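You operate a simulated robot arm through the tools that you are given. There is no shell and no other tool. Be economical: measure what you need, move in short steps, check, and stop when the job is done.

You are at the controls of a simulated two-armed robot. One attempt, no reset.

## Task
Wipe up the spill on the service bench top with the rag there and put it back.

The check looks at the end state, three seconds after you hand in, the way a careful person would. Anything else that was tipped, shoved, dropped, spilled or broken makes it a failure.

## Robot
Two 7-joint arms with two-finger parallel grippers on one trunk, on a base that drives. Base frame: it is fixed to the floor where the robot stands at the start and does not move with it; the origin is under the middle of the robot, x ahead of it, y to its left, z up. Units: mm, degrees, N and s.
The left shoulder is at the start at [70, 163, 1145], the right one opposite. Payload 3.43 kg a hand.
Tool frame (each hand has its own): the origin (TCP) lies between the finger pads and is the grasp point; the fingertips stand 34 mm ahead of it; z points along the fingers, y is the line along which they close. The gripper opens to 128 mm. The fingers are 24 mm wide and 12 mm thick; the gripper's body (48 by 130 mm) begins 96 mm behind the TCP.
Orientation is told as [roll, pitch, yaw] about the base's x, y, z axes, in that order, counted from this pose: with the fingers straight down and closing along the base's y, the tool's x points along the base's -x, its y along +y and its z along -z.

## Interface
- The arms move only by the tool move_arm. It takes "left_deltas", "right_deltas" or both (then of equal length, played together; a hand with none holds still); each is a list of rows, each a list of 6 numbers: the shift along the base's x, y, z in units of 25 mm (1.0 is 25 mm), then the turn, a rotation vector about the base's x, y, z in units of 8 degrees (1.0 is 8 degrees). In form: [[tx, ty, tz, ax, ay, az], ...]. A call has 1 to 10 rows; each row shifts and turns the commanded pose from where the row before left it. "left_claw" and "right_claw" are, for a hand that has rows, the gripper command, from -1 (shut) to 1 (fully open), values between in proportion, set as the call begins (left out, the last holds). A call with a number of a shift or a turn outside -1 to 1 is refused whole. Each row takes 0.2 s and may step no farther than 50 mm and 8.6 degrees from the row before; otherwise, or with a gripper value out of range, the whole call is refused. Where a pose cannot be reached the arm comes as near as it can. A force on the tool above 40 N (or 10 N above the force at the start of the call, whichever is more), or a blocked arm, ends the call early, and 0.2 s more pass. The fingers move at their own pace (about 153 mm/s each) and stop on an object; they squeeze with about 42 N. The grip force told is the motor's: it shows also when the fingers shut on nothing. Time passes only in rows, and 0.2 s behind the last, so rows that do not move let the fingers close. The reply holds the time, the measured pose of the TCP, the force on the tool along the base axes, the opening and the grip force, in the units named above and with some noise.
- Cameras (640 x 400 px; columns grow to the right, rows downward): "scene" is now at [125.5, -28.9, 1357.1]; the picture's right is [-0.42, -0.91, 0.00], its down [-0.68, 0.32, -0.66] and it looks along [0.60, -0.28, -0.75] (base axes); focal length 255 px, centre (320, 200). "left" rides on the left gripper at [76, 11, -160] in its tool frame; the picture's right is [-0.15, 0.99, 0.00], its down [-0.88, -0.13, -0.46] and it looks along [-0.45, -0.07, 0.89] (tool axes); focal length 234 px, centre (320, 200). "right" rides on the right gripper at [76, -11, -160] in its tool frame; the picture's right is [0.15, 0.99, 0.00], its down [-0.88, 0.13, -0.46] and it looks along [-0.45, 0.07, 0.89] (tool axes); focal length 234 px, centre (320, 200). There is no depth. A picture from a camera that has moved, and an enlarged one, comes with that camera's place and axes in the base frame and with its lens. The place of the scene camera against the robot may be out by one fixed shift of up to 12 mm in any direction.
- camera(camera): a new picture of that camera. It takes no simulated time.
- slide_trunk(by): slides the trunk up (or, below 0, down) by that many mm; the arms and the scene camera ride with it, the base frame stays. It gives what a move gives, with no picture.
- drive_base(legs): drives the robot by 1 to 6 legs, each [ahead, left, turn to the left] in mm, mm and degrees, along the robot's own axes; the way and the turn of a leg run together, so that a leg with both is an arc; at most 1500 mm and 180 degrees a leg. The arms and the cameras ride along, it lands a little off, and it stops where it bumps. It gives what a move gives.
- head_to(pan, tilt): turns the head with the scene camera to pan (to the left, within 86 degrees either way) and tilt (down, from -29 to 69), counted from straight ahead of the robot. It gives what a move gives.
- inspect(camera, box): a new picture of the part [left, top, right, bottom] of that camera's present view, enlarged. It takes no simulated time.
- close_job(): hands the job in; it is judged then, once.

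Go step by step. Nothing tells you exact positions but the pictures and the camera data: compare them with the known pose of the tool, close in by small moves and look again before you grip or let go. The budget is 120 turns and 92 pictures, counting those below and the enlarged ones. Unless the task says otherwise, let go and move clear before handing in, and close with one line.

The tools are called after "Call:" by a JSON object that holds its "method" and its "body". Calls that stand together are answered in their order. move_arm: Moves the arms, as the interface text tells. Its arguments: {"type":"object","properties":{"left_deltas":{"type":"array"},"left_claw":{"type":"number"},"right_deltas":{"type":"array"},"right_claw":{"type":"number"}},"required":[]} The other tools are called the same way: slide_trunk (by) slides the trunk up or down; drive_base (legs) drives the base; head_to (pan, tilt) turns the head that bears the scene camera; camera (camera) takes a picture; inspect (camera, box) takes an enlarged picture of a part of a camera's view; close_job () hands the job in.

At the start:

```text
time: 0.0
left_eef_pos: [720.1, 33.8, 1010.3]
left_orientation: [0.1, 0.0, 0.0]
left_force: [0.2, -0.2, 0.9]
left_opening: 127.9
left_grasp_force: 0.0
right_eef_pos: [384.8, -459.5, 998.7]
right_orientation: [0.0, 0.1, -0.1]
right_force: [0.3, 0.3, 0.1]
right_opening: 127.9
right_grasp_force: 0.1
trunk travel left (down, up): [-625.0, 315.0]
robot x, y, heading: [-1.7, -0.6, -0.0]
head pan, tilt: [-25.0, 48.8]
```

scene: 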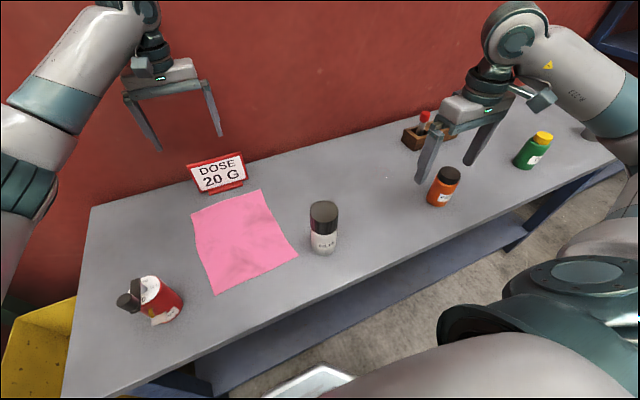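
right: 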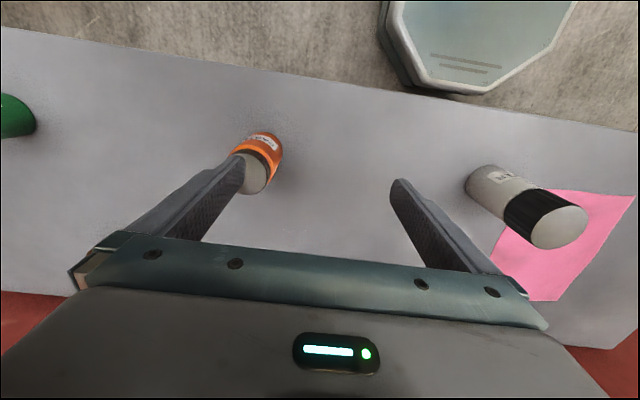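
left: 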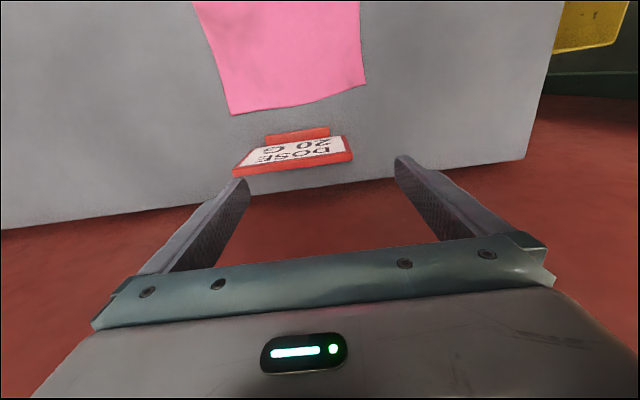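

I see a pink rag on the bench, a dose sign, several bottles and a tipped red jar to the left. No spill is obvious yet, so I'll enlarge parts of the view.

Call:
{"method": "inspect", "body": {"camera": "scene", "box": [60, 180, 340, 355]}}

Call:
{"method": "inspect", "body": {"camera": "scene", "box": [300, 90, 620, 290]}}

```text
2.29 times, centred on (200, 268) of scene
camera zoom: at [125.5, -28.9, 1357.1], right [-0.42, -0.91, 0.0], down [-0.68, 0.32, -0.66], along [0.6, -0.28, -0.75], focal length 582 px, centre (594, 46)
```

zoom: 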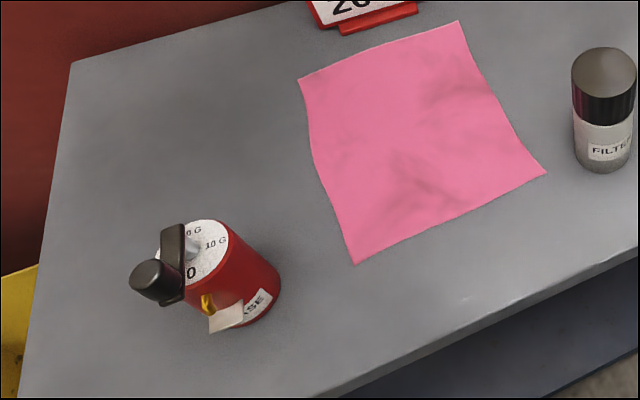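

```text
2.00 times, centred on (460, 190) of scene
camera zoom: at [125.5, -28.9, 1357.1], right [-0.42, -0.91, 0.0], down [-0.68, 0.32, -0.66], along [0.6, -0.28, -0.75], focal length 510 px, centre (40, 220)
```

zoom: 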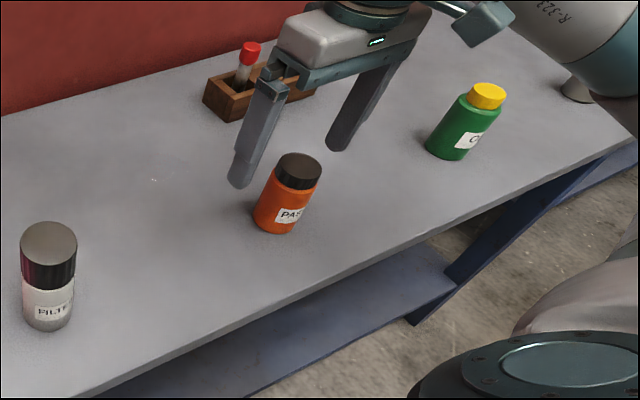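

There are faint glints between the filter jar and the orange jar that could be a clear spill. I'll zoom there, and on the rest of the bench.

Call:
{"method": "inspect", "body": {"camera": "scene", "box": [330, 140, 430, 202]}}

Call:
{"method": "inspect", "body": {"camera": "scene", "box": [200, 280, 320, 355]}}

Call:
{"method": "inspect", "body": {"camera": "right", "box": [200, 80, 520, 280]}}

Call:
{"method": "head_to", "body": {"pan": -55, "tilt": 45}}

```text
6.40 times, centred on (380, 171) of scene
camera zoom: at [125.5, -28.9, 1357.1], right [-0.42, -0.91, 0.0], down [-0.68, 0.32, -0.66], along [0.6, -0.28, -0.75], focal length 1631 px, centre (-64, 386)
```

zoom: 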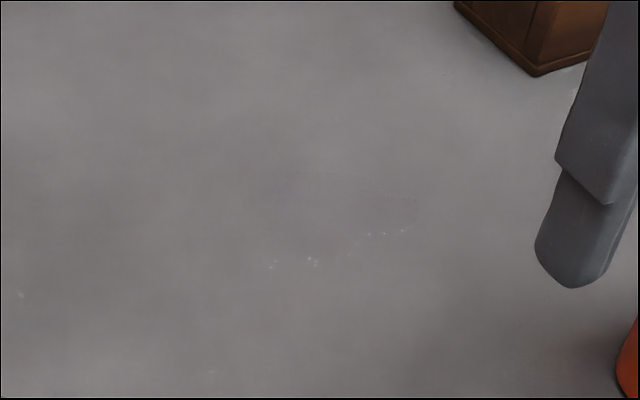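

```text
5.33 times, centred on (260, 318) of scene
camera zoom: at [125.5, -28.9, 1357.1], right [-0.42, -0.91, 0.0], down [-0.68, 0.32, -0.66], along [0.6, -0.28, -0.75], focal length 1359 px, centre (640, -427)
```

zoom: 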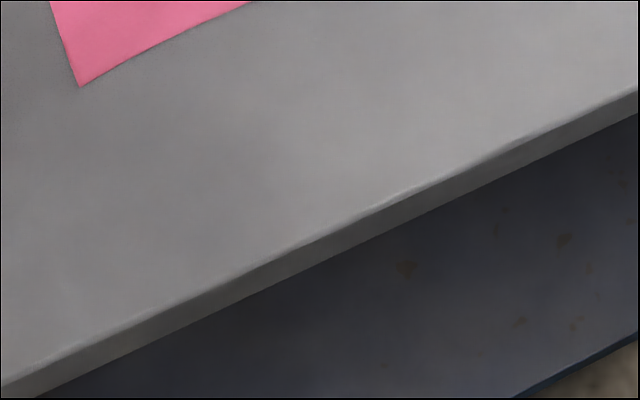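

```text
2.00 times, centred on (360, 180) of right
camera zoom: at [310.5, -471.0, 1159.4], right [-0.15, 0.99, 0.0], down [0.88, 0.13, 0.46], along [0.45, 0.07, -0.89], focal length 468 px, centre (240, 240)
```

zoom: 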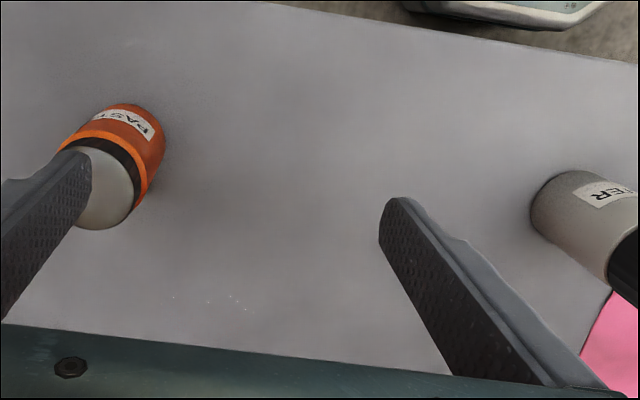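

```text
time: 0.9
left_eef_pos: [720.2, 33.4, 1009.9]
left_orientation: [0.0, 0.0, 0.0]
left_force: [0.0, 0.3, -0.4]
left_opening: 128.1
left_grasp_force: 0.1
right_eef_pos: [385.0, -459.0, 999.3]
right_orientation: [-0.1, 0.0, 0.0]
right_force: [-0.2, -0.4, 0.4]
right_opening: 128.0
right_grasp_force: 0.1
trunk travel left (down, up): [-625.0, 315.0]
robot x, y, heading: [3.6, 2.5, -0.0]
head pan, tilt: [-55.0, 45.0]
```

A clear puddle seems to lie around there, since both cameras show the specks. I'll view the right part of the bench next.

Call:
{"method": "camera", "body": {"camera": "scene"}}

Call:
{"method": "inspect", "body": {"camera": "right", "box": [230, 200, 390, 300]}}

```text
83 pictures are left
camera scene: at [101.4, -62.5, 1362.4], right [-0.82, -0.57, 0.0], down [-0.41, 0.58, -0.71], along [0.41, -0.58, -0.71], focal length 255 px, centre (320, 200)
```

scene: 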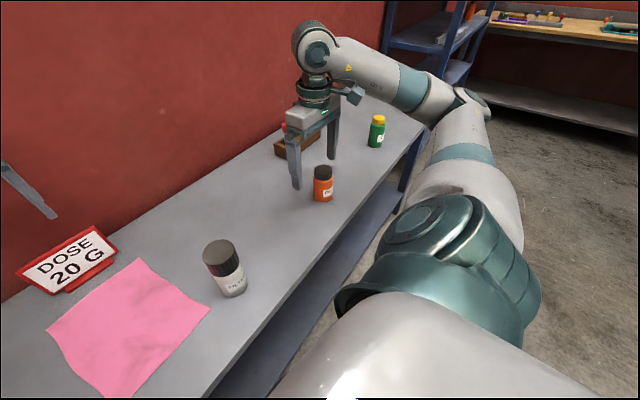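

```text
4.00 times, centred on (310, 250) of right
camera zoom: at [310.5, -471.0, 1159.4], right [-0.15, 0.99, 0.0], down [0.88, 0.13, 0.46], along [0.45, 0.07, -0.89], focal length 937 px, centre (360, 0)
```

zoom: 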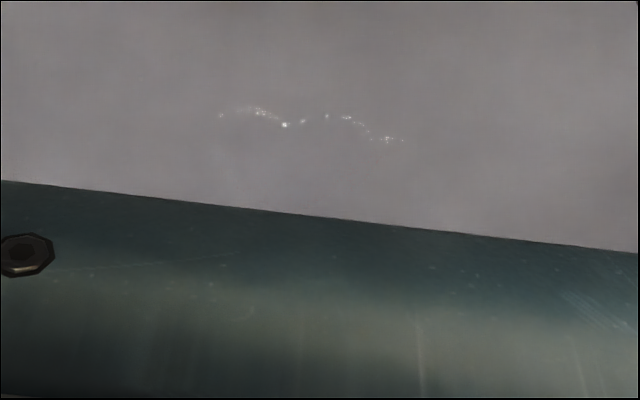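

The glints look like the rim of a clear puddle near (600, -455). I'll shift the right hand for a better view of it.

Call:
{"method": "move_arm", "body": {"right_deltas": [[1, 0, 0, 0, 0, 0], [1, 0, 0, 0, 0, 0], [1, 0, 0, 0, 0, 0], [1, 0, 0, 0, 0, 0]]}}

Call:
{"method": "inspect", "body": {"camera": "right", "box": [160, 60, 480, 260]}}

Call:
{"method": "inspect", "body": {"camera": "scene", "box": [180, 120, 340, 220]}}

```text
time: 1.9
left_eef_pos: [721.3, 34.2, 1010.6]
left_orientation: [0.0, 0.1, 0.0]
left_force: [0.3, 0.0, -0.1]
left_opening: 127.8
left_grasp_force: 0.1
right_eef_pos: [486.8, -457.1, 1000.3]
right_orientation: [0.0, 0.0, 0.0]
right_force: [-1.3, -0.3, 0.5]
right_opening: 128.3
right_grasp_force: 0.0
trunk travel left (down, up): [-625.0, 315.0]
robot x, y, heading: [-1.8, 1.4, -0.1]
head pan, tilt: [-55.0, 45.0]
```

```text
2.00 times, centred on (320, 160) of right
camera zoom: at [411.1, -468.4, 1160.7], right [-0.15, 0.99, 0.0], down [0.88, 0.13, 0.45], along [0.45, 0.07, -0.89], focal length 468 px, centre (320, 280)
```

zoom: 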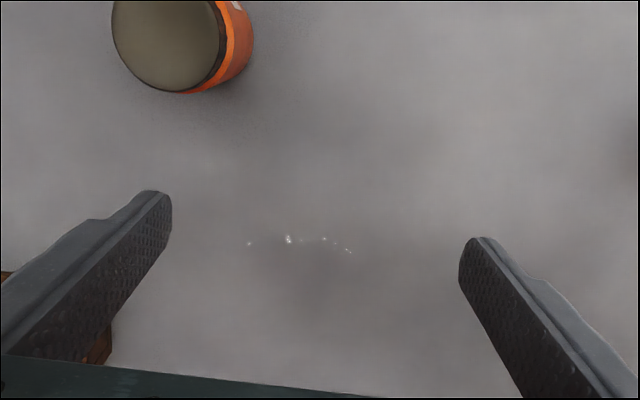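

```text
4.00 times, centred on (260, 170) of scene
camera zoom: at [102.4, -62.3, 1362.3], right [-0.82, -0.57, 0.0], down [-0.41, 0.58, -0.71], along [0.4, -0.58, -0.71], focal length 1019 px, centre (560, 320)
```

zoom: 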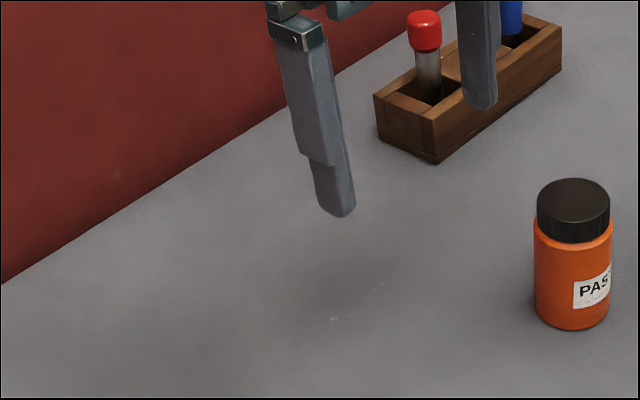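

The puddle's near rim is at about x 585, y -510 to -413, and it extends away from the robot. I'll lower the hand for a closer look.

Call:
{"method": "move_arm", "body": {"right_deltas": [[1, 0, -1, 0, 0, 0], [1, 0, -1, 0, 0, 0], [0, 0, -1, 0, 0, 0], [0, 0, -1, 0, 0, 0]]}}

Call:
{"method": "camera", "body": {"camera": "right"}}

Call:
{"method": "inspect", "body": {"camera": "right", "box": [200, 80, 440, 230]}}

Call:
{"method": "camera", "body": {"camera": "left"}}

```text
time: 3.0
left_eef_pos: [721.0, 33.8, 1009.2]
left_orientation: [0.0, 0.1, 0.1]
left_force: [0.7, 1.0, 0.7]
left_opening: 128.0
left_grasp_force: 0.1
right_eef_pos: [537.2, -458.8, 898.3]
right_orientation: [0.0, 0.1, 0.0]
right_force: [-0.3, -0.2, -0.1]
right_opening: 128.1
right_grasp_force: 0.1
trunk travel left (down, up): [-625.0, 315.0]
robot x, y, heading: [-1.4, 1.4, 0.1]
head pan, tilt: [-55.0, 45.0]
```

```text
79 pictures are left
camera right: at [461.2, -471.3, 1058.9], right [-0.15, 0.99, 0.0], down [0.88, 0.13, 0.45], along [0.45, 0.07, -0.89], focal length 234 px, centre (320, 200)
```

right: 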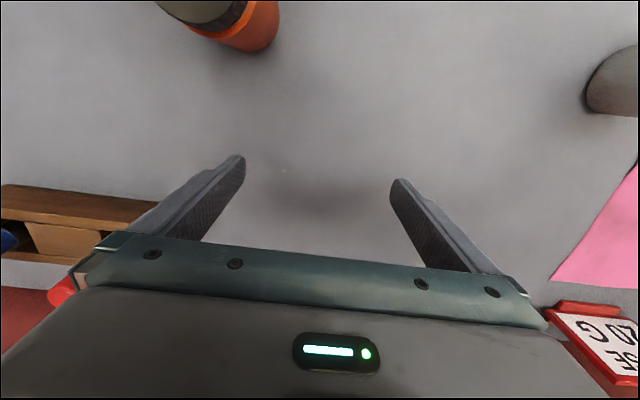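

```text
2.67 times, centred on (320, 155) of right
camera zoom: at [461.2, -471.3, 1058.9], right [-0.15, 0.99, 0.0], down [0.88, 0.13, 0.45], along [0.45, 0.07, -0.89], focal length 624 px, centre (320, 320)
```

zoom: 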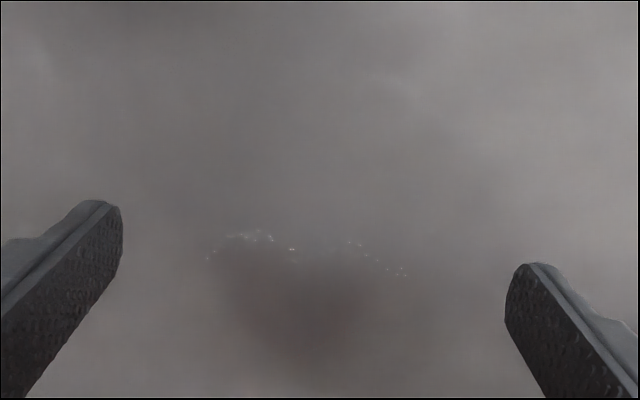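

```text
77 pictures are left
camera left: at [645.3, 44.0, 1168.8], right [0.15, 0.99, 0.0], down [0.88, -0.13, 0.45], along [0.45, -0.07, -0.89], focal length 234 px, centre (320, 200)
```

left: 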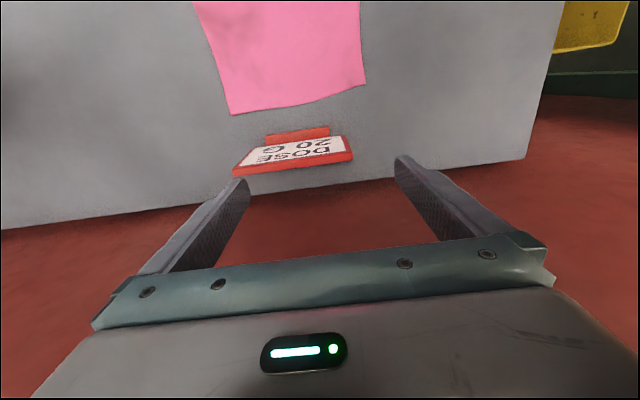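

Comparing scene and wrist views, they only agree if the bench top is near z ≈ 820. That puts the rag centre at about (539, 0) and the puddle at about x 546–606, y −500 to −410. I'll clear the left arm and bring the right hand up and toward the rag.

Call:
{"method": "move_arm", "body": {"left_deltas": [[-0.2, 1, 0.3, 0, 0, 0], [-0.2, 1, 0.3, 0, 0, 0], [-0.2, 1, 0.3, 0, 0, 0], [-0.2, 1, 0.3, 0, 0, 0], [-0.2, 1, 0, 0, 0, 0], [-0.2, 1, 0, 0, 0, 0], [-0.2, 1, 0, 0, 0, 0], [-0.2, 1, 0, 0, 0, 0], [-0.2, 1, 0, 0, 0, 0], [-0.2, 1, 0, 0, 0, 0]], "right_deltas": [[0, 0, 1, 0, 0, 0], [0, 0, 1, 0, 0, 0], [0, 0, 1, 0, 0, 0], [0, 0, 1, 0, 0, 0], [0, 0, 1, 0, 0, 0], [0, 1, 0, 0, 0, 0], [0, 1, 0, 0, 0, 0], [0, 1, 0, 0, 0, 0], [0, 1, 0, 0, 0, 0], [0, 1, 0, 0, 0, 0]]}}

Call:
{"method": "head_to", "body": {"pan": -15, "tilt": 48}}

Call:
{"method": "camera", "body": {"camera": "scene"}}

```text
time: 5.2
left_eef_pos: [670.1, 285.0, 1040.1]
left_orientation: [-0.1, 0.0, -0.2]
left_force: [-0.3, -0.1, -0.4]
left_opening: 128.0
left_grasp_force: 0.1
right_eef_pos: [535.7, -332.7, 1024.1]
right_orientation: [-0.1, 0.0, 0.0]
right_force: [-0.3, 0.7, 0.0]
right_opening: 127.8
right_grasp_force: 0.0
trunk travel left (down, up): [-625.0, 315.0]
robot x, y, heading: [-1.8, 0.1, -0.2]
head pan, tilt: [-55.0, 45.0]
```

```text
time: 6.2
left_eef_pos: [671.0, 282.7, 1040.3]
left_orientation: [-0.1, 0.0, 0.0]
left_force: [-0.2, 0.8, -0.3]
left_opening: 128.0
left_grasp_force: 0.0
right_eef_pos: [535.9, -334.8, 1022.3]
right_orientation: [0.1, 0.0, 0.0]
right_force: [-0.1, 0.8, 1.2]
right_opening: 127.9
right_grasp_force: 0.1
trunk travel left (down, up): [-625.0, 315.0]
robot x, y, heading: [4.5, 1.6, 0.2]
head pan, tilt: [-15.0, 48.0]
```

```text
76 pictures are left
camera scene: at [130.9, -16.3, 1358.2], right [-0.26, -0.97, 0.0], down [-0.72, 0.19, -0.67], along [0.65, -0.17, -0.74], focal length 255 px, centre (320, 200)
```

scene: 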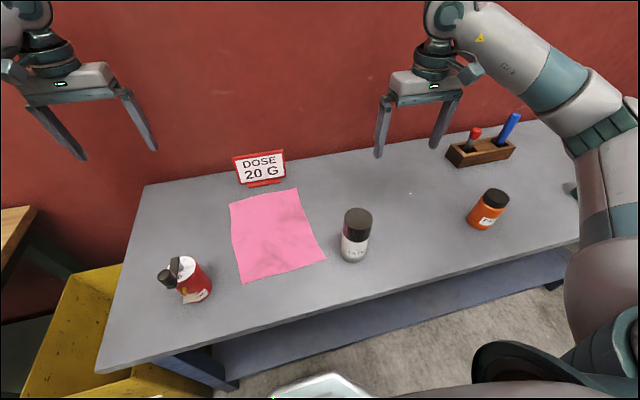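

The scene agrees with this layout. I'll take the right hand over the rag, half open.

Call:
{"method": "move_arm", "body": {"right_deltas": [[0, 1, 0, 0, 0, 0], [0, 1, 0, 0, 0, 0], [0, 1, 0, 0, 0, 0], [0, 1, 0, 0, 0, 0], [0, 1, 0, 0, 0, 0], [0, 1, 0, 0, 0, 0], [0, 1, 0, 0, 0, 0], [0, 1, 0, 0, 0, 0], [0, 1, 0, 0, 0, 0], [0, 1, 0, 0, 0, 0]], "right_claw": 0}}

Call:
{"method": "move_arm", "body": {"right_deltas": [[0, 1, -1, 0, 0, 0], [0, 1, -1, 0, 0, 0], [0, 1, -1, 0, 0, 0], [0, 0.3, -1, 0, 0, 0]]}}

Call:
{"method": "camera", "body": {"camera": "scene"}}

Call:
{"method": "camera", "body": {"camera": "right"}}

```text
time: 8.4
left_eef_pos: [670.6, 284.6, 1040.3]
left_orientation: [-0.1, -0.1, -0.1]
left_force: [-1.2, 0.0, -0.2]
left_opening: 127.8
left_grasp_force: 0.0
right_eef_pos: [536.1, -84.3, 1023.2]
right_orientation: [-0.1, 0.0, 0.0]
right_force: [0.1, 0.1, -0.8]
right_opening: 63.9
right_grasp_force: 0.1
trunk travel left (down, up): [-625.0, 315.0]
robot x, y, heading: [1.0, -1.4, -0.1]
head pan, tilt: [-15.0, 48.0]
```

```text
time: 9.4
left_eef_pos: [670.7, 283.0, 1040.3]
left_orientation: [0.0, 0.0, 0.0]
left_force: [0.4, 0.5, -0.6]
left_opening: 128.1
left_grasp_force: 0.0
right_eef_pos: [534.6, -2.7, 923.4]
right_orientation: [-0.1, 0.1, 0.0]
right_force: [-0.5, 0.1, 0.4]
right_opening: 64.2
right_grasp_force: 0.0
trunk travel left (down, up): [-625.0, 315.0]
robot x, y, heading: [0.9, 1.1, -0.0]
head pan, tilt: [-15.0, 48.0]
```

```text
75 pictures are left
camera scene: at [131.4, -16.4, 1358.1], right [-0.26, -0.97, 0.0], down [-0.72, 0.19, -0.67], along [0.65, -0.17, -0.74], focal length 255 px, centre (320, 200)
```

scene: 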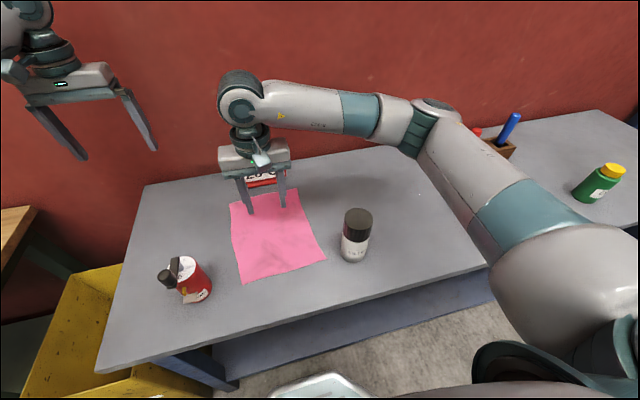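

```text
74 pictures are left
camera right: at [460.1, -13.5, 1084.3], right [-0.15, 0.99, 0.0], down [0.88, 0.13, 0.45], along [0.45, 0.07, -0.89], focal length 234 px, centre (320, 200)
```

right: 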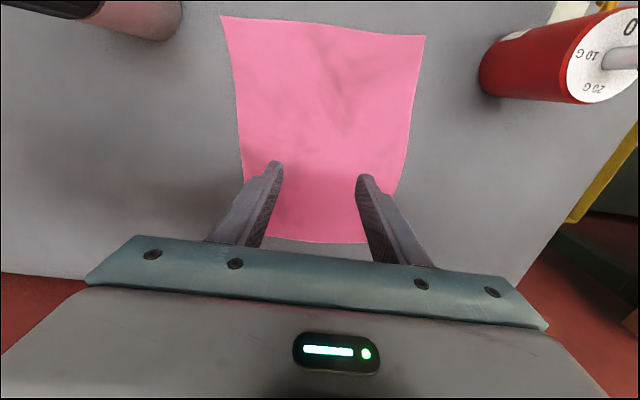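

The hand is over the rag centre with its tips about 70 mm above it. I'll lower carefully until contact.

Call:
{"method": "move_arm", "body": {"right_deltas": [[0, 0, -1, 0, 0, 0], [0, 0, -0.6, 0, 0, 0], [0, 0, -0.2, 0, 0, 0]]}}

Call:
{"method": "camera", "body": {"camera": "right"}}

Call:
{"method": "inspect", "body": {"camera": "scene", "box": [200, 130, 360, 230]}}

```text
time: 10.2
left_eef_pos: [669.7, 283.9, 1040.4]
left_orientation: [0.0, 0.0, 0.0]
left_force: [-0.1, -0.1, -0.1]
left_opening: 128.2
left_grasp_force: 0.0
right_eef_pos: [535.2, -1.3, 879.0]
right_orientation: [0.0, 0.0, 0.0]
right_force: [0.8, 0.4, 0.1]
right_opening: 64.0
right_grasp_force: 0.0
trunk travel left (down, up): [-625.0, 315.0]
robot x, y, heading: [-2.3, 0.7, 0.1]
head pan, tilt: [-15.0, 48.0]
```

```text
73 pictures are left
camera right: at [460.4, -13.5, 1039.6], right [-0.15, 0.99, 0.0], down [0.88, 0.13, 0.46], along [0.45, 0.07, -0.89], focal length 234 px, centre (320, 200)
```

right: 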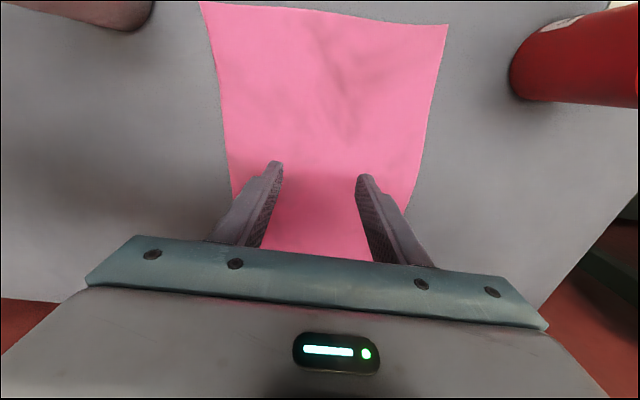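

```text
4.00 times, centred on (280, 180) of scene
camera zoom: at [130.9, -16.1, 1358.2], right [-0.26, -0.97, 0.0], down [-0.72, 0.19, -0.67], along [0.65, -0.17, -0.74], focal length 1019 px, centre (480, 280)
```

zoom: 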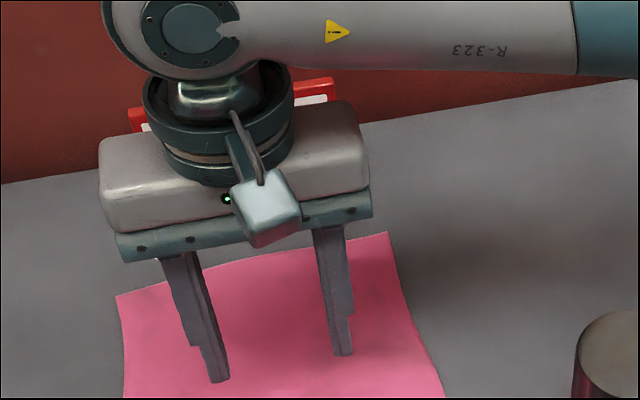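

Tips are at z ≈ 845 and still above the rag. I'll continue down in small steps while watching the force.

Call:
{"method": "move_arm", "body": {"right_deltas": [[0, 0, -0.4, 0, 0, 0], [0, 0, -0.2, 0, 0, 0], [0, 0, -0.1, 0, 0, 0], [0, 0, 0, 0, 0, 0]]}}

Call:
{"method": "inspect", "body": {"camera": "scene", "box": [200, 150, 360, 250]}}

```text
time: 11.2
left_eef_pos: [670.1, 282.6, 1040.9]
left_orientation: [0.1, -0.1, 0.0]
left_force: [0.5, -0.1, 0.4]
left_opening: 128.0
left_grasp_force: 0.1
right_eef_pos: [535.3, -1.4, 861.3]
right_orientation: [0.1, 0.0, 0.0]
right_force: [-0.1, -0.3, 0.4]
right_opening: 64.1
right_grasp_force: 0.0
trunk travel left (down, up): [-625.0, 315.0]
robot x, y, heading: [1.5, -0.2, 0.1]
head pan, tilt: [-15.0, 48.0]
```

```text
4.00 times, centred on (280, 200) of scene
camera zoom: at [130.9, -16.1, 1358.2], right [-0.26, -0.97, 0.0], down [-0.72, 0.19, -0.67], along [0.65, -0.17, -0.74], focal length 1019 px, centre (480, 200)
```

zoom: 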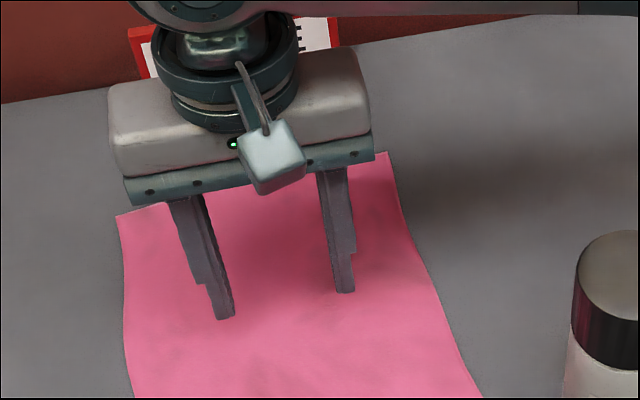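

No contact yet with the tips at ≈ 827. I'll go on down.

Call:
{"method": "move_arm", "body": {"right_deltas": [[0, 0, -0.15, 0, 0, 0], [0, 0, -0.15, 0, 0, 0], [0, 0, -0.1, 0, 0, 0], [0, 0, 0, 0, 0, 0]]}}

Call:
{"method": "inspect", "body": {"camera": "scene", "box": [200, 150, 360, 250]}}

```text
time: 12.2
left_eef_pos: [671.3, 284.1, 1039.4]
left_orientation: [0.1, 0.0, 0.0]
left_force: [0.2, 0.6, 0.9]
left_opening: 127.9
left_grasp_force: 0.1
right_eef_pos: [534.9, -1.4, 851.6]
right_orientation: [0.0, 0.0, 0.0]
right_force: [-0.5, 0.0, 0.9]
right_opening: 64.0
right_grasp_force: 0.1
trunk travel left (down, up): [-625.0, 315.0]
robot x, y, heading: [-0.7, -2.7, 0.1]
head pan, tilt: [-15.0, 48.0]
```

```text
4.00 times, centred on (280, 200) of scene
camera zoom: at [130.9, -16.1, 1358.2], right [-0.26, -0.97, 0.0], down [-0.72, 0.19, -0.67], along [0.65, -0.17, -0.74], focal length 1019 px, centre (480, 200)
```

zoom: 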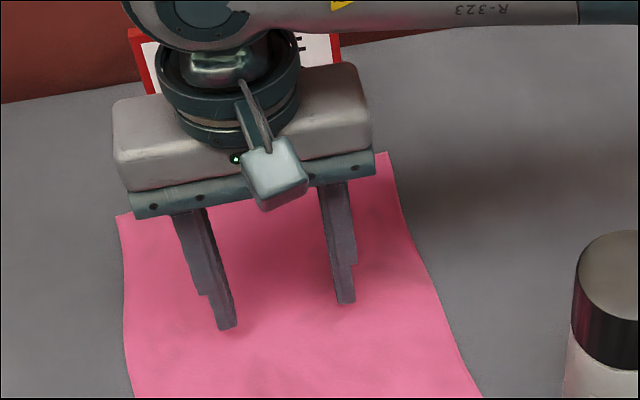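

Shadows are closing in under the tips, so contact is near. I'll go down a bit more.

Call:
{"method": "move_arm", "body": {"right_deltas": [[0, 0, -0.15, 0, 0, 0], [0, 0, -0.15, 0, 0, 0], [0, 0, -0.15, 0, 0, 0], [0, 0, 0, 0, 0, 0]]}}

Call:
{"method": "inspect", "body": {"camera": "scene", "box": [220, 170, 320, 232]}}

```text
time: 13.2
left_eef_pos: [670.6, 283.5, 1039.8]
left_orientation: [0.0, -0.1, -0.1]
left_force: [-0.1, -0.8, 0.0]
left_opening: 127.9
left_grasp_force: 0.1
right_eef_pos: [535.3, -2.0, 840.0]
right_orientation: [-0.1, 0.0, 0.0]
right_force: [0.4, -0.1, -0.6]
right_opening: 64.0
right_grasp_force: 0.1
trunk travel left (down, up): [-625.0, 315.0]
robot x, y, heading: [2.6, -2.4, -0.2]
head pan, tilt: [-15.0, 48.0]
```

```text
6.40 times, centred on (270, 201) of scene
camera zoom: at [130.9, -16.1, 1358.2], right [-0.26, -0.97, 0.0], down [-0.72, 0.19, -0.67], along [0.65, -0.17, -0.74], focal length 1631 px, centre (640, 194)
```

zoom: 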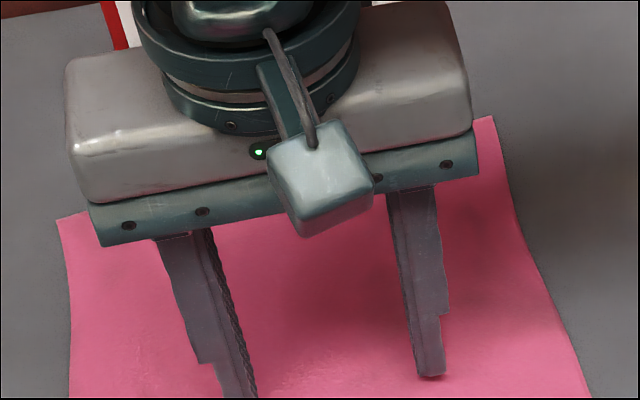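

Still free at tips ≈ 806. I'll keep lowering in small steps.

Call:
{"method": "move_arm", "body": {"right_deltas": [[0, 0, -0.12, 0, 0, 0], [0, 0, -0.12, 0, 0, 0], [0, 0, -0.12, 0, 0, 0], [0, 0, -0.12, 0, 0, 0], [0, 0, 0, 0, 0, 0]]}}

Call:
{"method": "inspect", "body": {"camera": "scene", "box": [220, 180, 320, 242]}}

```text
time: 14.2
left_eef_pos: [669.9, 282.1, 1041.1]
left_orientation: [0.0, -0.1, -0.1]
left_force: [-1.1, 0.0, 0.0]
left_opening: 127.9
left_grasp_force: 0.1
right_eef_pos: [535.3, 0.1, 834.9]
right_orientation: [0.3, -0.5, 0.0]
right_force: [-4.6, 0.2, 20.8]
right_opening: 64.3
right_grasp_force: 0.4
trunk travel left (down, up): [-625.0, 315.0]
robot x, y, heading: [0.3, -3.2, -0.2]
head pan, tilt: [-15.0, 48.0]
stopped in row 4 (right hand): the force on the tool passed its limit (the readings are from after the stop); the commanded pose is now the measured one
```

```text
6.40 times, centred on (270, 211) of scene
camera zoom: at [129.9, -16.2, 1358.3], right [-0.26, -0.97, 0.0], down [-0.72, 0.19, -0.67], along [0.65, -0.17, -0.74], focal length 1631 px, centre (640, 130)
```

zoom: 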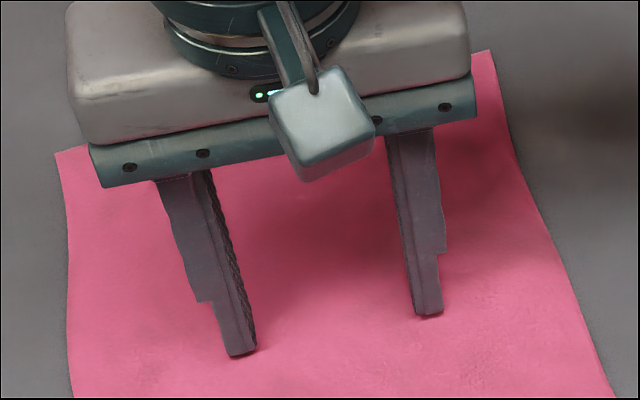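

Contact with the rag came at TCP z ≈ 835, so the bench top is at about 800. I'll close now to pinch a fold.

Call:
{"method": "move_arm", "body": {"right_deltas": [[0, 0, 0, 0, 0, 0], [0, 0, 0, 0, 0, 0], [0, 0, 0, 0, 0, 0], [0, 0, 0, 0, 0, 0], [0, 0, 0, 0, 0, 0]], "right_claw": -1}}

Call:
{"method": "inspect", "body": {"camera": "scene", "box": [200, 160, 360, 260]}}

Call:
{"method": "camera", "body": {"camera": "right"}}

```text
time: 15.4
left_eef_pos: [668.8, 283.9, 1041.5]
left_orientation: [-0.1, -0.1, 0.1]
left_force: [0.4, 0.0, 0.1]
left_opening: 128.1
left_grasp_force: 0.1
right_eef_pos: [536.7, -0.8, 836.4]
right_orientation: [0.3, -0.5, 0.0]
right_force: [3.2, 3.9, 34.6]
right_opening: 2.7
right_grasp_force: 37.5
trunk travel left (down, up): [-625.0, 315.0]
robot x, y, heading: [0.5, -1.3, 0.1]
head pan, tilt: [-15.0, 48.0]
```

```text
4.00 times, centred on (280, 210) of scene
camera zoom: at [128.1, -15.6, 1358.7], right [-0.26, -0.97, 0.0], down [-0.72, 0.19, -0.67], along [0.65, -0.17, -0.74], focal length 1019 px, centre (480, 160)
```

zoom: 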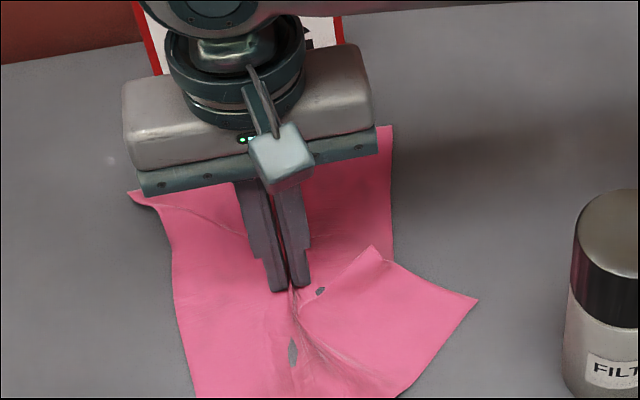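

```text
66 pictures are left
camera right: at [459.7, -13.1, 995.1], right [-0.15, 0.99, 0.0], down [0.88, 0.13, 0.46], along [0.46, 0.07, -0.89], focal length 234 px, centre (320, 200)
```

right: 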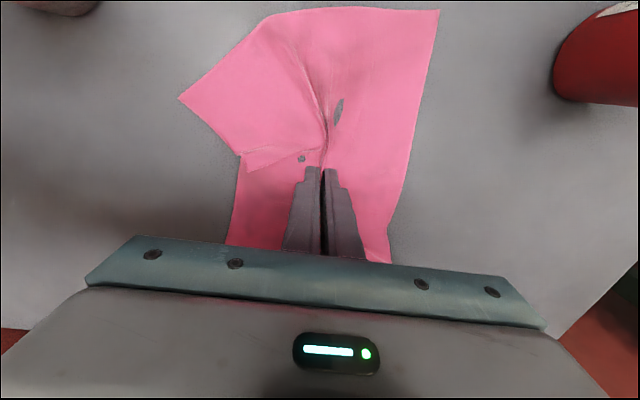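

I have a fold pinched, with a 2.7 mm opening and 37 N of grip. I'll lift with care and look.

Call:
{"method": "move_arm", "body": {"right_deltas": [[0, 0, 0.3, 0, 0, 0], [0, 0, 0.5, 0, 0, 0], [0, 0, 0.5, 0, 0, 0], [0, 0, 0.5, 0, 0, 0], [0, 0, 0.5, 0, 0, 0], [0, 0, 0.5, 0, 0, 0]]}}

Call:
{"method": "camera", "body": {"camera": "scene"}}

```text
time: 16.8
left_eef_pos: [670.0, 282.6, 1039.8]
left_orientation: [0.0, 0.0, -0.1]
left_force: [-0.1, 0.1, 0.2]
left_opening: 128.3
left_grasp_force: 0.1
right_eef_pos: [536.6, -2.3, 903.4]
right_orientation: [0.0, -0.2, 0.0]
right_force: [-0.1, 0.4, -0.6]
right_opening: 2.7
right_grasp_force: 37.6
trunk travel left (down, up): [-625.0, 315.0]
robot x, y, heading: [0.4, 2.1, 0.2]
head pan, tilt: [-15.0, 48.0]
```

```text
65 pictures are left
camera scene: at [130.9, -16.1, 1358.1], right [-0.26, -0.97, 0.0], down [-0.72, 0.19, -0.67], along [0.65, -0.17, -0.74], focal length 255 px, centre (320, 200)
```

scene: 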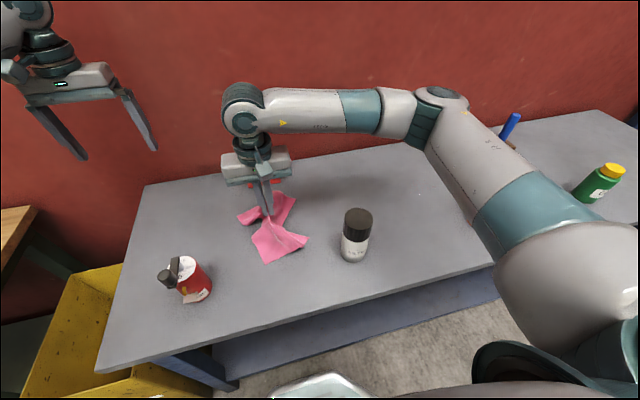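

The rag lifts well. I'll raise it higher and carry it toward the spill, keeping away from the jar.

Call:
{"method": "move_arm", "body": {"right_deltas": [[0, 0, 1, 0, 0, 0], [0, 0, 1, 0, 0, 0], [0, 0, 1, 0, 0, 0], [0, 0, 1, 0, 0, 0], [0, 0, 1, 0, 0, 0], [0.5, 0, 0.5, 0, 0, 0], [0.5, 0, 0, 0, 0, 0], [0.5, 0, 0, 0, 0, 0], [0.5, 0, 0, 0, 0, 0]]}}

Call:
{"method": "camera", "body": {"camera": "scene"}}

```text
time: 18.8
left_eef_pos: [669.4, 282.7, 1039.3]
left_orientation: [0.0, 0.0, 0.0]
left_force: [-0.2, 0.5, -0.1]
left_opening: 128.0
left_grasp_force: 0.0
right_eef_pos: [588.3, -0.1, 1040.6]
right_orientation: [0.1, -0.3, 0.0]
right_force: [0.6, 0.4, 0.0]
right_opening: 2.6
right_grasp_force: 37.6
trunk travel left (down, up): [-625.0, 315.0]
robot x, y, heading: [-1.6, 1.5, -0.0]
head pan, tilt: [-15.0, 48.0]
```

```text
64 pictures are left
camera scene: at [131.2, -16.0, 1358.1], right [-0.26, -0.97, 0.0], down [-0.72, 0.19, -0.67], along [0.65, -0.17, -0.74], focal length 255 px, centre (320, 200)
```

scene: 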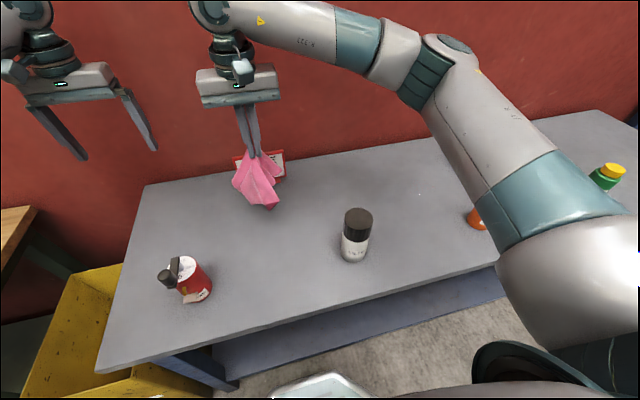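

The rag hangs as a neat bundle. I'll carry it to y ≈ −455.

Call:
{"method": "move_arm", "body": {"right_deltas": [[0, -0.5, 0, 0, 0, 0], [0, -1, 0, 0, 0, 0], [0, -1, 0, 0, 0, 0], [0, -1, 0, 0, 0, 0], [0, -1, 0, 0, 0, 0], [0, -1, 0, 0, 0, 0], [0, -1, 0, 0, 0, 0], [0, -1, 0, 0, 0, 0], [0, -1, 0, 0, 0, 0], [0, -1, 0, 0, 0, 0]]}}

Call:
{"method": "move_arm", "body": {"right_deltas": [[0, -1, 0, 0, 0, 0], [0, -1, 0, 0, 0, 0], [0, -1, 0, 0, 0, 0], [0, -1, 0, 0, 0, 0], [0, -1, 0, 0, 0, 0], [0, -1, 0, 0, 0, 0], [0, -1, 0, 0, 0, 0], [0, -0.7, 0, 0, 0, 0], [0, -0.5, 0, 0, 0, 0]]}}

Call:
{"method": "head_to", "body": {"pan": -35, "tilt": 48}}

Call:
{"method": "camera", "body": {"camera": "scene"}}

Call:
{"method": "camera", "body": {"camera": "right"}}

```text
time: 21.0
left_eef_pos: [669.8, 282.9, 1040.5]
left_orientation: [0.1, -0.1, 0.1]
left_force: [-0.3, -1.2, 0.2]
left_opening: 127.9
left_grasp_force: 0.1
right_eef_pos: [585.5, -239.9, 1040.2]
right_orientation: [0.2, -0.3, 0.0]
right_force: [0.0, -0.4, 0.5]
right_opening: 2.7
right_grasp_force: 37.3
trunk travel left (down, up): [-625.0, 315.0]
robot x, y, heading: [-0.3, -1.1, -0.0]
head pan, tilt: [-15.0, 48.0]
```

```text
time: 23.0
left_eef_pos: [670.5, 281.4, 1039.8]
left_orientation: [0.0, -0.1, 0.0]
left_force: [-0.5, 0.9, -0.2]
left_opening: 127.9
left_grasp_force: 0.0
right_eef_pos: [585.5, -443.6, 1039.7]
right_orientation: [0.1, -0.2, 0.0]
right_force: [0.7, -0.6, 0.0]
right_opening: 2.7
right_grasp_force: 37.3
trunk travel left (down, up): [-625.0, 315.0]
robot x, y, heading: [-0.8, -0.9, 0.4]
head pan, tilt: [-15.0, 48.0]
```

```text
time: 23.8
left_eef_pos: [670.8, 283.1, 1041.0]
left_orientation: [0.1, 0.0, 0.0]
left_force: [-0.1, -0.7, 0.5]
left_opening: 128.0
left_grasp_force: 0.1
right_eef_pos: [587.7, -443.1, 1039.4]
right_orientation: [0.1, -0.3, 0.0]
right_force: [-0.7, 0.4, -0.1]
right_opening: 2.8
right_grasp_force: 37.4
trunk travel left (down, up): [-625.0, 315.0]
robot x, y, heading: [-3.5, -0.6, -0.1]
head pan, tilt: [-35.0, 48.0]
```

```text
63 pictures are left
camera scene: at [119.4, -41.0, 1358.2], right [-0.57, -0.82, 0.0], down [-0.61, 0.43, -0.67], along [0.55, -0.38, -0.74], focal length 255 px, centre (320, 200)
```

scene: 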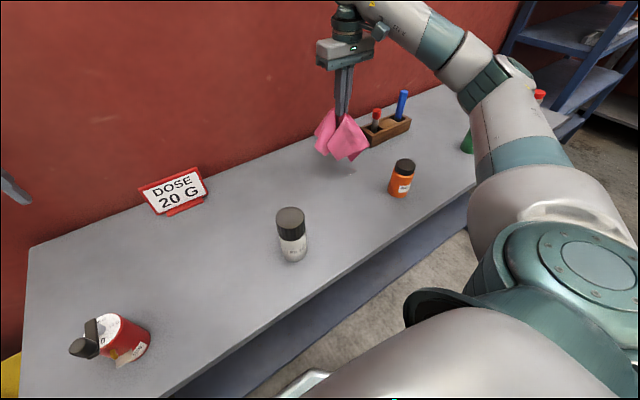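

```text
62 pictures are left
camera right: at [510.8, -455.7, 1200.0], right [-0.15, 0.99, 0.0], down [0.88, 0.13, 0.46], along [0.46, 0.07, -0.89], focal length 234 px, centre (320, 200)
```

right: 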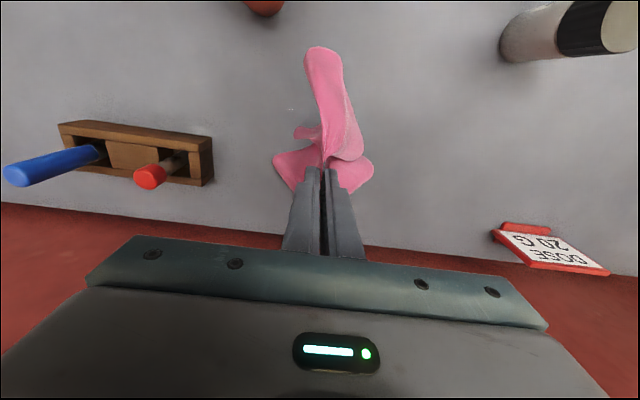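

The bundle is over the puddle area, with a glint visible at about (562, −496). I'll lower it onto the spill.

Call:
{"method": "move_arm", "body": {"right_deltas": [[0, -0.5, -1, 0, 0, 0], [0, 0, -1, 0, 0, 0], [0, 0, -1, 0, 0, 0], [0, 0, -1, 0, 0, 0], [0, 0, -1, 0, 0, 0], [0, 0, -1, 0, 0, 0], [0, 0, -0.8, 0, 0, 0], [0, 0, -0.4, 0, 0, 0], [0, 0, -0.4, 0, 0, 0]]}}

Call:
{"method": "camera", "body": {"camera": "right"}}

Call:
{"method": "inspect", "body": {"camera": "scene", "box": [260, 90, 420, 190]}}

```text
time: 25.8
left_eef_pos: [670.6, 282.9, 1040.2]
left_orientation: [0.0, -0.1, 0.1]
left_force: [0.1, 0.1, 0.0]
left_opening: 127.8
left_grasp_force: 0.1
right_eef_pos: [587.6, -456.8, 850.9]
right_orientation: [0.1, -0.3, -0.1]
right_force: [-0.2, -0.6, -0.9]
right_opening: 2.7
right_grasp_force: 37.3
trunk travel left (down, up): [-625.0, 315.0]
robot x, y, heading: [1.3, 1.1, -0.1]
head pan, tilt: [-35.0, 48.0]
```

```text
61 pictures are left
camera right: at [511.9, -468.3, 1010.3], right [-0.15, 0.99, 0.0], down [0.88, 0.13, 0.46], along [0.46, 0.07, -0.89], focal length 234 px, centre (320, 200)
```

right: 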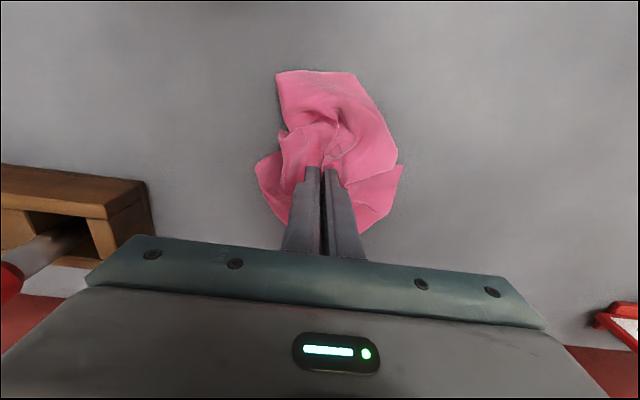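

```text
4.00 times, centred on (340, 140) of scene
camera zoom: at [119.5, -41.3, 1358.2], right [-0.57, -0.82, 0.0], down [-0.61, 0.43, -0.67], along [0.55, -0.38, -0.74], focal length 1019 px, centre (240, 440)
```

zoom: 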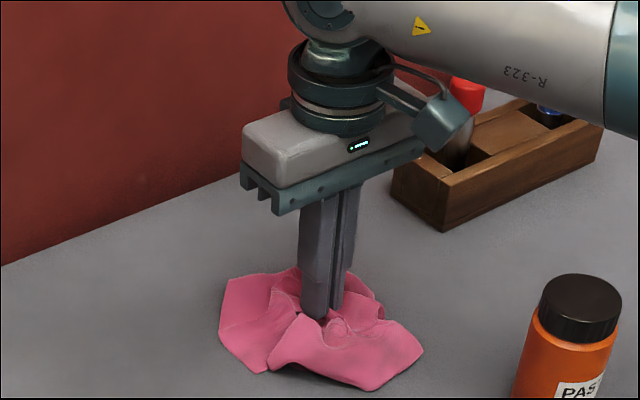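

The rag is spread over the spill. I'll press slightly and wipe back and forth.

Call:
{"method": "move_arm", "body": {"right_deltas": [[0, 0, -0.3, 0, 0, 0], [0, -0.8, 0, 0, 0, 0], [0, -0.8, 0, 0, 0, 0], [-0.8, 0, 0, 0, 0, 0], [0, 0.8, 0, 0, 0, 0], [0, 0.8, 0, 0, 0, 0], [0, 0.8, 0, 0, 0, 0], [0, 0.8, 0, 0, 0, 0], [0.8, 0, 0, 0, 0, 0], [0, -0.8, 0, 0, 0, 0]]}}

Call:
{"method": "move_arm", "body": {"right_deltas": [[0, -0.8, 0, 0, 0, 0], [0, -0.8, 0, 0, 0, 0], [0, -0.8, 0, 0, 0, 0], [0.8, 0, 0, 0, 0, 0], [0, 0.8, 0, 0, 0, 0], [0, 0.8, 0, 0, 0, 0], [0, 0.8, 0, 0, 0, 0], [0, 0.8, 0, 0, 0, 0], [0, -0.8, 0, 0, 0, 0], [0, -0.8, 0, 0, 0, 0]]}}

Call:
{"method": "camera", "body": {"camera": "right"}}

Call:
{"method": "camera", "body": {"camera": "scene"}}

```text
time: 28.0
left_eef_pos: [669.3, 282.7, 1040.9]
left_orientation: [0.0, -0.1, 0.0]
left_force: [-0.6, -0.6, 0.1]
left_opening: 128.2
left_grasp_force: 0.0
right_eef_pos: [587.1, -437.3, 843.9]
right_orientation: [0.2, -0.4, 0.0]
right_force: [0.3, -0.4, -0.3]
right_opening: 3.0
right_grasp_force: 37.1
trunk travel left (down, up): [-625.0, 315.0]
robot x, y, heading: [3.6, -0.3, -0.0]
head pan, tilt: [-35.0, 48.0]
```

```text
time: 30.2
left_eef_pos: [669.8, 283.2, 1041.0]
left_orientation: [-0.1, 0.0, 0.1]
left_force: [-0.6, 0.1, 0.7]
left_opening: 128.2
left_grasp_force: 0.0
right_eef_pos: [606.7, -456.1, 843.2]
right_orientation: [0.2, -0.3, 0.0]
right_force: [-0.3, 0.1, 0.3]
right_opening: 2.7
right_grasp_force: 37.6
trunk travel left (down, up): [-625.0, 315.0]
robot x, y, heading: [-0.3, 0.2, 0.1]
head pan, tilt: [-35.0, 48.0]
```

```text
59 pictures are left
camera right: at [530.8, -469.0, 1003.3], right [-0.15, 0.99, 0.0], down [0.88, 0.13, 0.46], along [0.46, 0.07, -0.89], focal length 234 px, centre (320, 200)
```

right: 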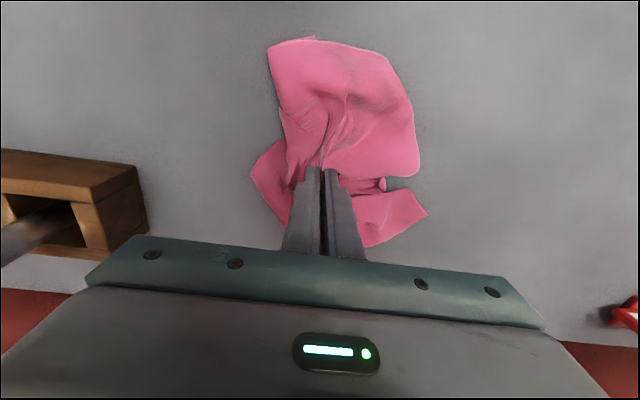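

```text
58 pictures are left
camera scene: at [119.2, -41.1, 1358.2], right [-0.57, -0.82, 0.0], down [-0.61, 0.43, -0.67], along [0.55, -0.38, -0.74], focal length 255 px, centre (320, 200)
```

scene: 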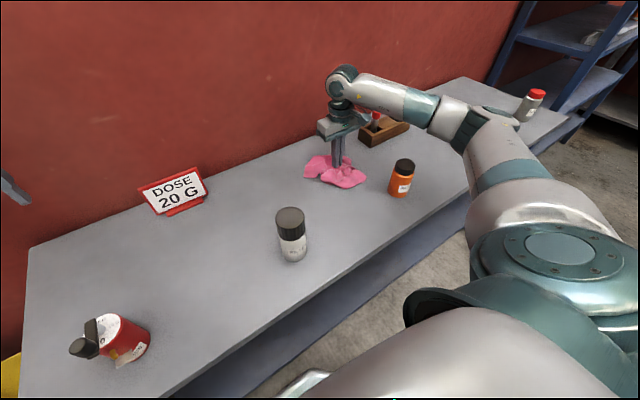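

The rag is wiping well. I'll make a second pass with strokes along x, a little lower.

Call:
{"method": "move_arm", "body": {"right_deltas": [[0, -0.8, -0.12, 0, 0, 0], [0, -0.8, 0, 0, 0, 0], [-0.9, 0, 0, 0, 0, 0], [-0.9, 0, 0, 0, 0, 0], [0, 0.8, 0, 0, 0, 0], [0.9, 0, 0, 0, 0, 0], [0.9, 0, 0, 0, 0, 0], [0, 0.8, 0, 0, 0, 0], [-0.9, 0, 0, 0, 0, 0], [-0.9, 0, 0, 0, 0, 0]]}}

Call:
{"method": "move_arm", "body": {"right_deltas": [[0, 0.8, 0, 0, 0, 0], [0.9, 0, 0, 0, 0, 0], [0.9, 0, 0, 0, 0, 0], [0, 0.8, 0, 0, 0, 0], [-0.9, 0, 0, 0, 0, 0], [-0.9, 0, 0, 0, 0, 0], [0.9, 0, 0, 0, 0, 0], [0, -0.8, 0, 0, 0, 0], [0, -0.8, 0, 0, 0, 0]]}}

Call:
{"method": "move_arm", "body": {"right_deltas": [[0, 0, 0.5, 0, 0, 0], [0, 0, 1, 0, 0, 0], [0, 0, 1, 0, 0, 0], [0, 0, 1, 0, 0, 0], [0, 0, 1, 0, 0, 0], [0, 0, 1, 0, 0, 0], [0, 0, 1, 0, 0, 0], [0, 0, 1, 0, 0, 0], [0, 0, 0.5, 0, 0, 0]]}}

Call:
{"method": "camera", "body": {"camera": "scene"}}

Call:
{"method": "camera", "body": {"camera": "right"}}

```text
time: 32.4
left_eef_pos: [668.9, 282.3, 1039.6]
left_orientation: [0.0, 0.0, 0.0]
left_force: [0.0, 0.4, -0.2]
left_opening: 128.1
left_grasp_force: 0.0
right_eef_pos: [561.8, -455.9, 839.5]
right_orientation: [0.1, -0.2, 0.0]
right_force: [0.3, 0.0, 0.1]
right_opening: 2.5
right_grasp_force: 37.4
trunk travel left (down, up): [-625.0, 315.0]
robot x, y, heading: [0.6, -3.5, 0.0]
head pan, tilt: [-35.0, 48.0]
```

```text
time: 34.4
left_eef_pos: [669.0, 281.3, 1039.9]
left_orientation: [0.0, 0.1, 0.0]
left_force: [0.2, -0.1, 0.5]
left_opening: 128.4
left_grasp_force: 0.1
right_eef_pos: [584.1, -456.9, 839.4]
right_orientation: [0.1, -0.3, 0.0]
right_force: [-0.4, 0.1, 0.9]
right_opening: 2.8
right_grasp_force: 37.4
trunk travel left (down, up): [-625.0, 315.0]
robot x, y, heading: [2.2, -2.4, 0.0]
head pan, tilt: [-35.0, 48.0]
```

```text
time: 36.4
left_eef_pos: [670.5, 283.5, 1040.2]
left_orientation: [0.0, 0.0, -0.1]
left_force: [0.6, 0.7, -0.4]
left_opening: 128.1
left_grasp_force: 0.0
right_eef_pos: [583.4, -455.7, 1039.3]
right_orientation: [0.1, -0.3, 0.0]
right_force: [0.1, -0.6, -0.9]
right_opening: 2.7
right_grasp_force: 37.5
trunk travel left (down, up): [-625.0, 315.0]
robot x, y, heading: [0.2, 2.9, 0.2]
head pan, tilt: [-35.0, 48.0]
```

```text
57 pictures are left
camera scene: at [119.1, -41.0, 1358.2], right [-0.57, -0.82, 0.0], down [-0.61, 0.43, -0.67], along [0.55, -0.38, -0.74], focal length 255 px, centre (320, 200)
```

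scene: 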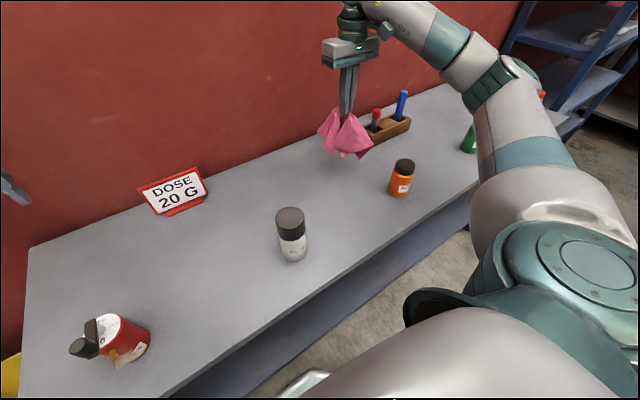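

```text
56 pictures are left
camera right: at [507.5, -468.5, 1200.1], right [-0.15, 0.99, 0.0], down [0.88, 0.13, 0.46], along [0.46, 0.07, -0.89], focal length 234 px, centre (320, 200)
```

right: 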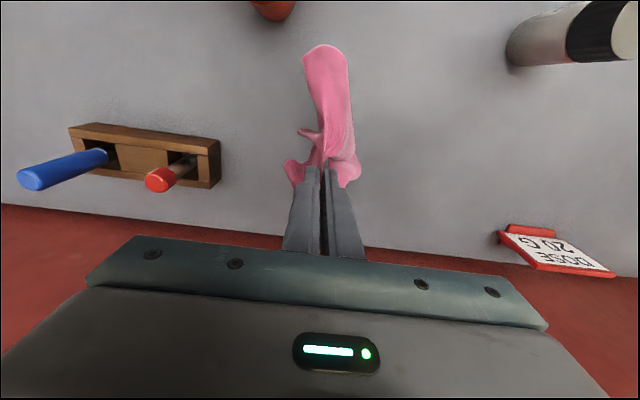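

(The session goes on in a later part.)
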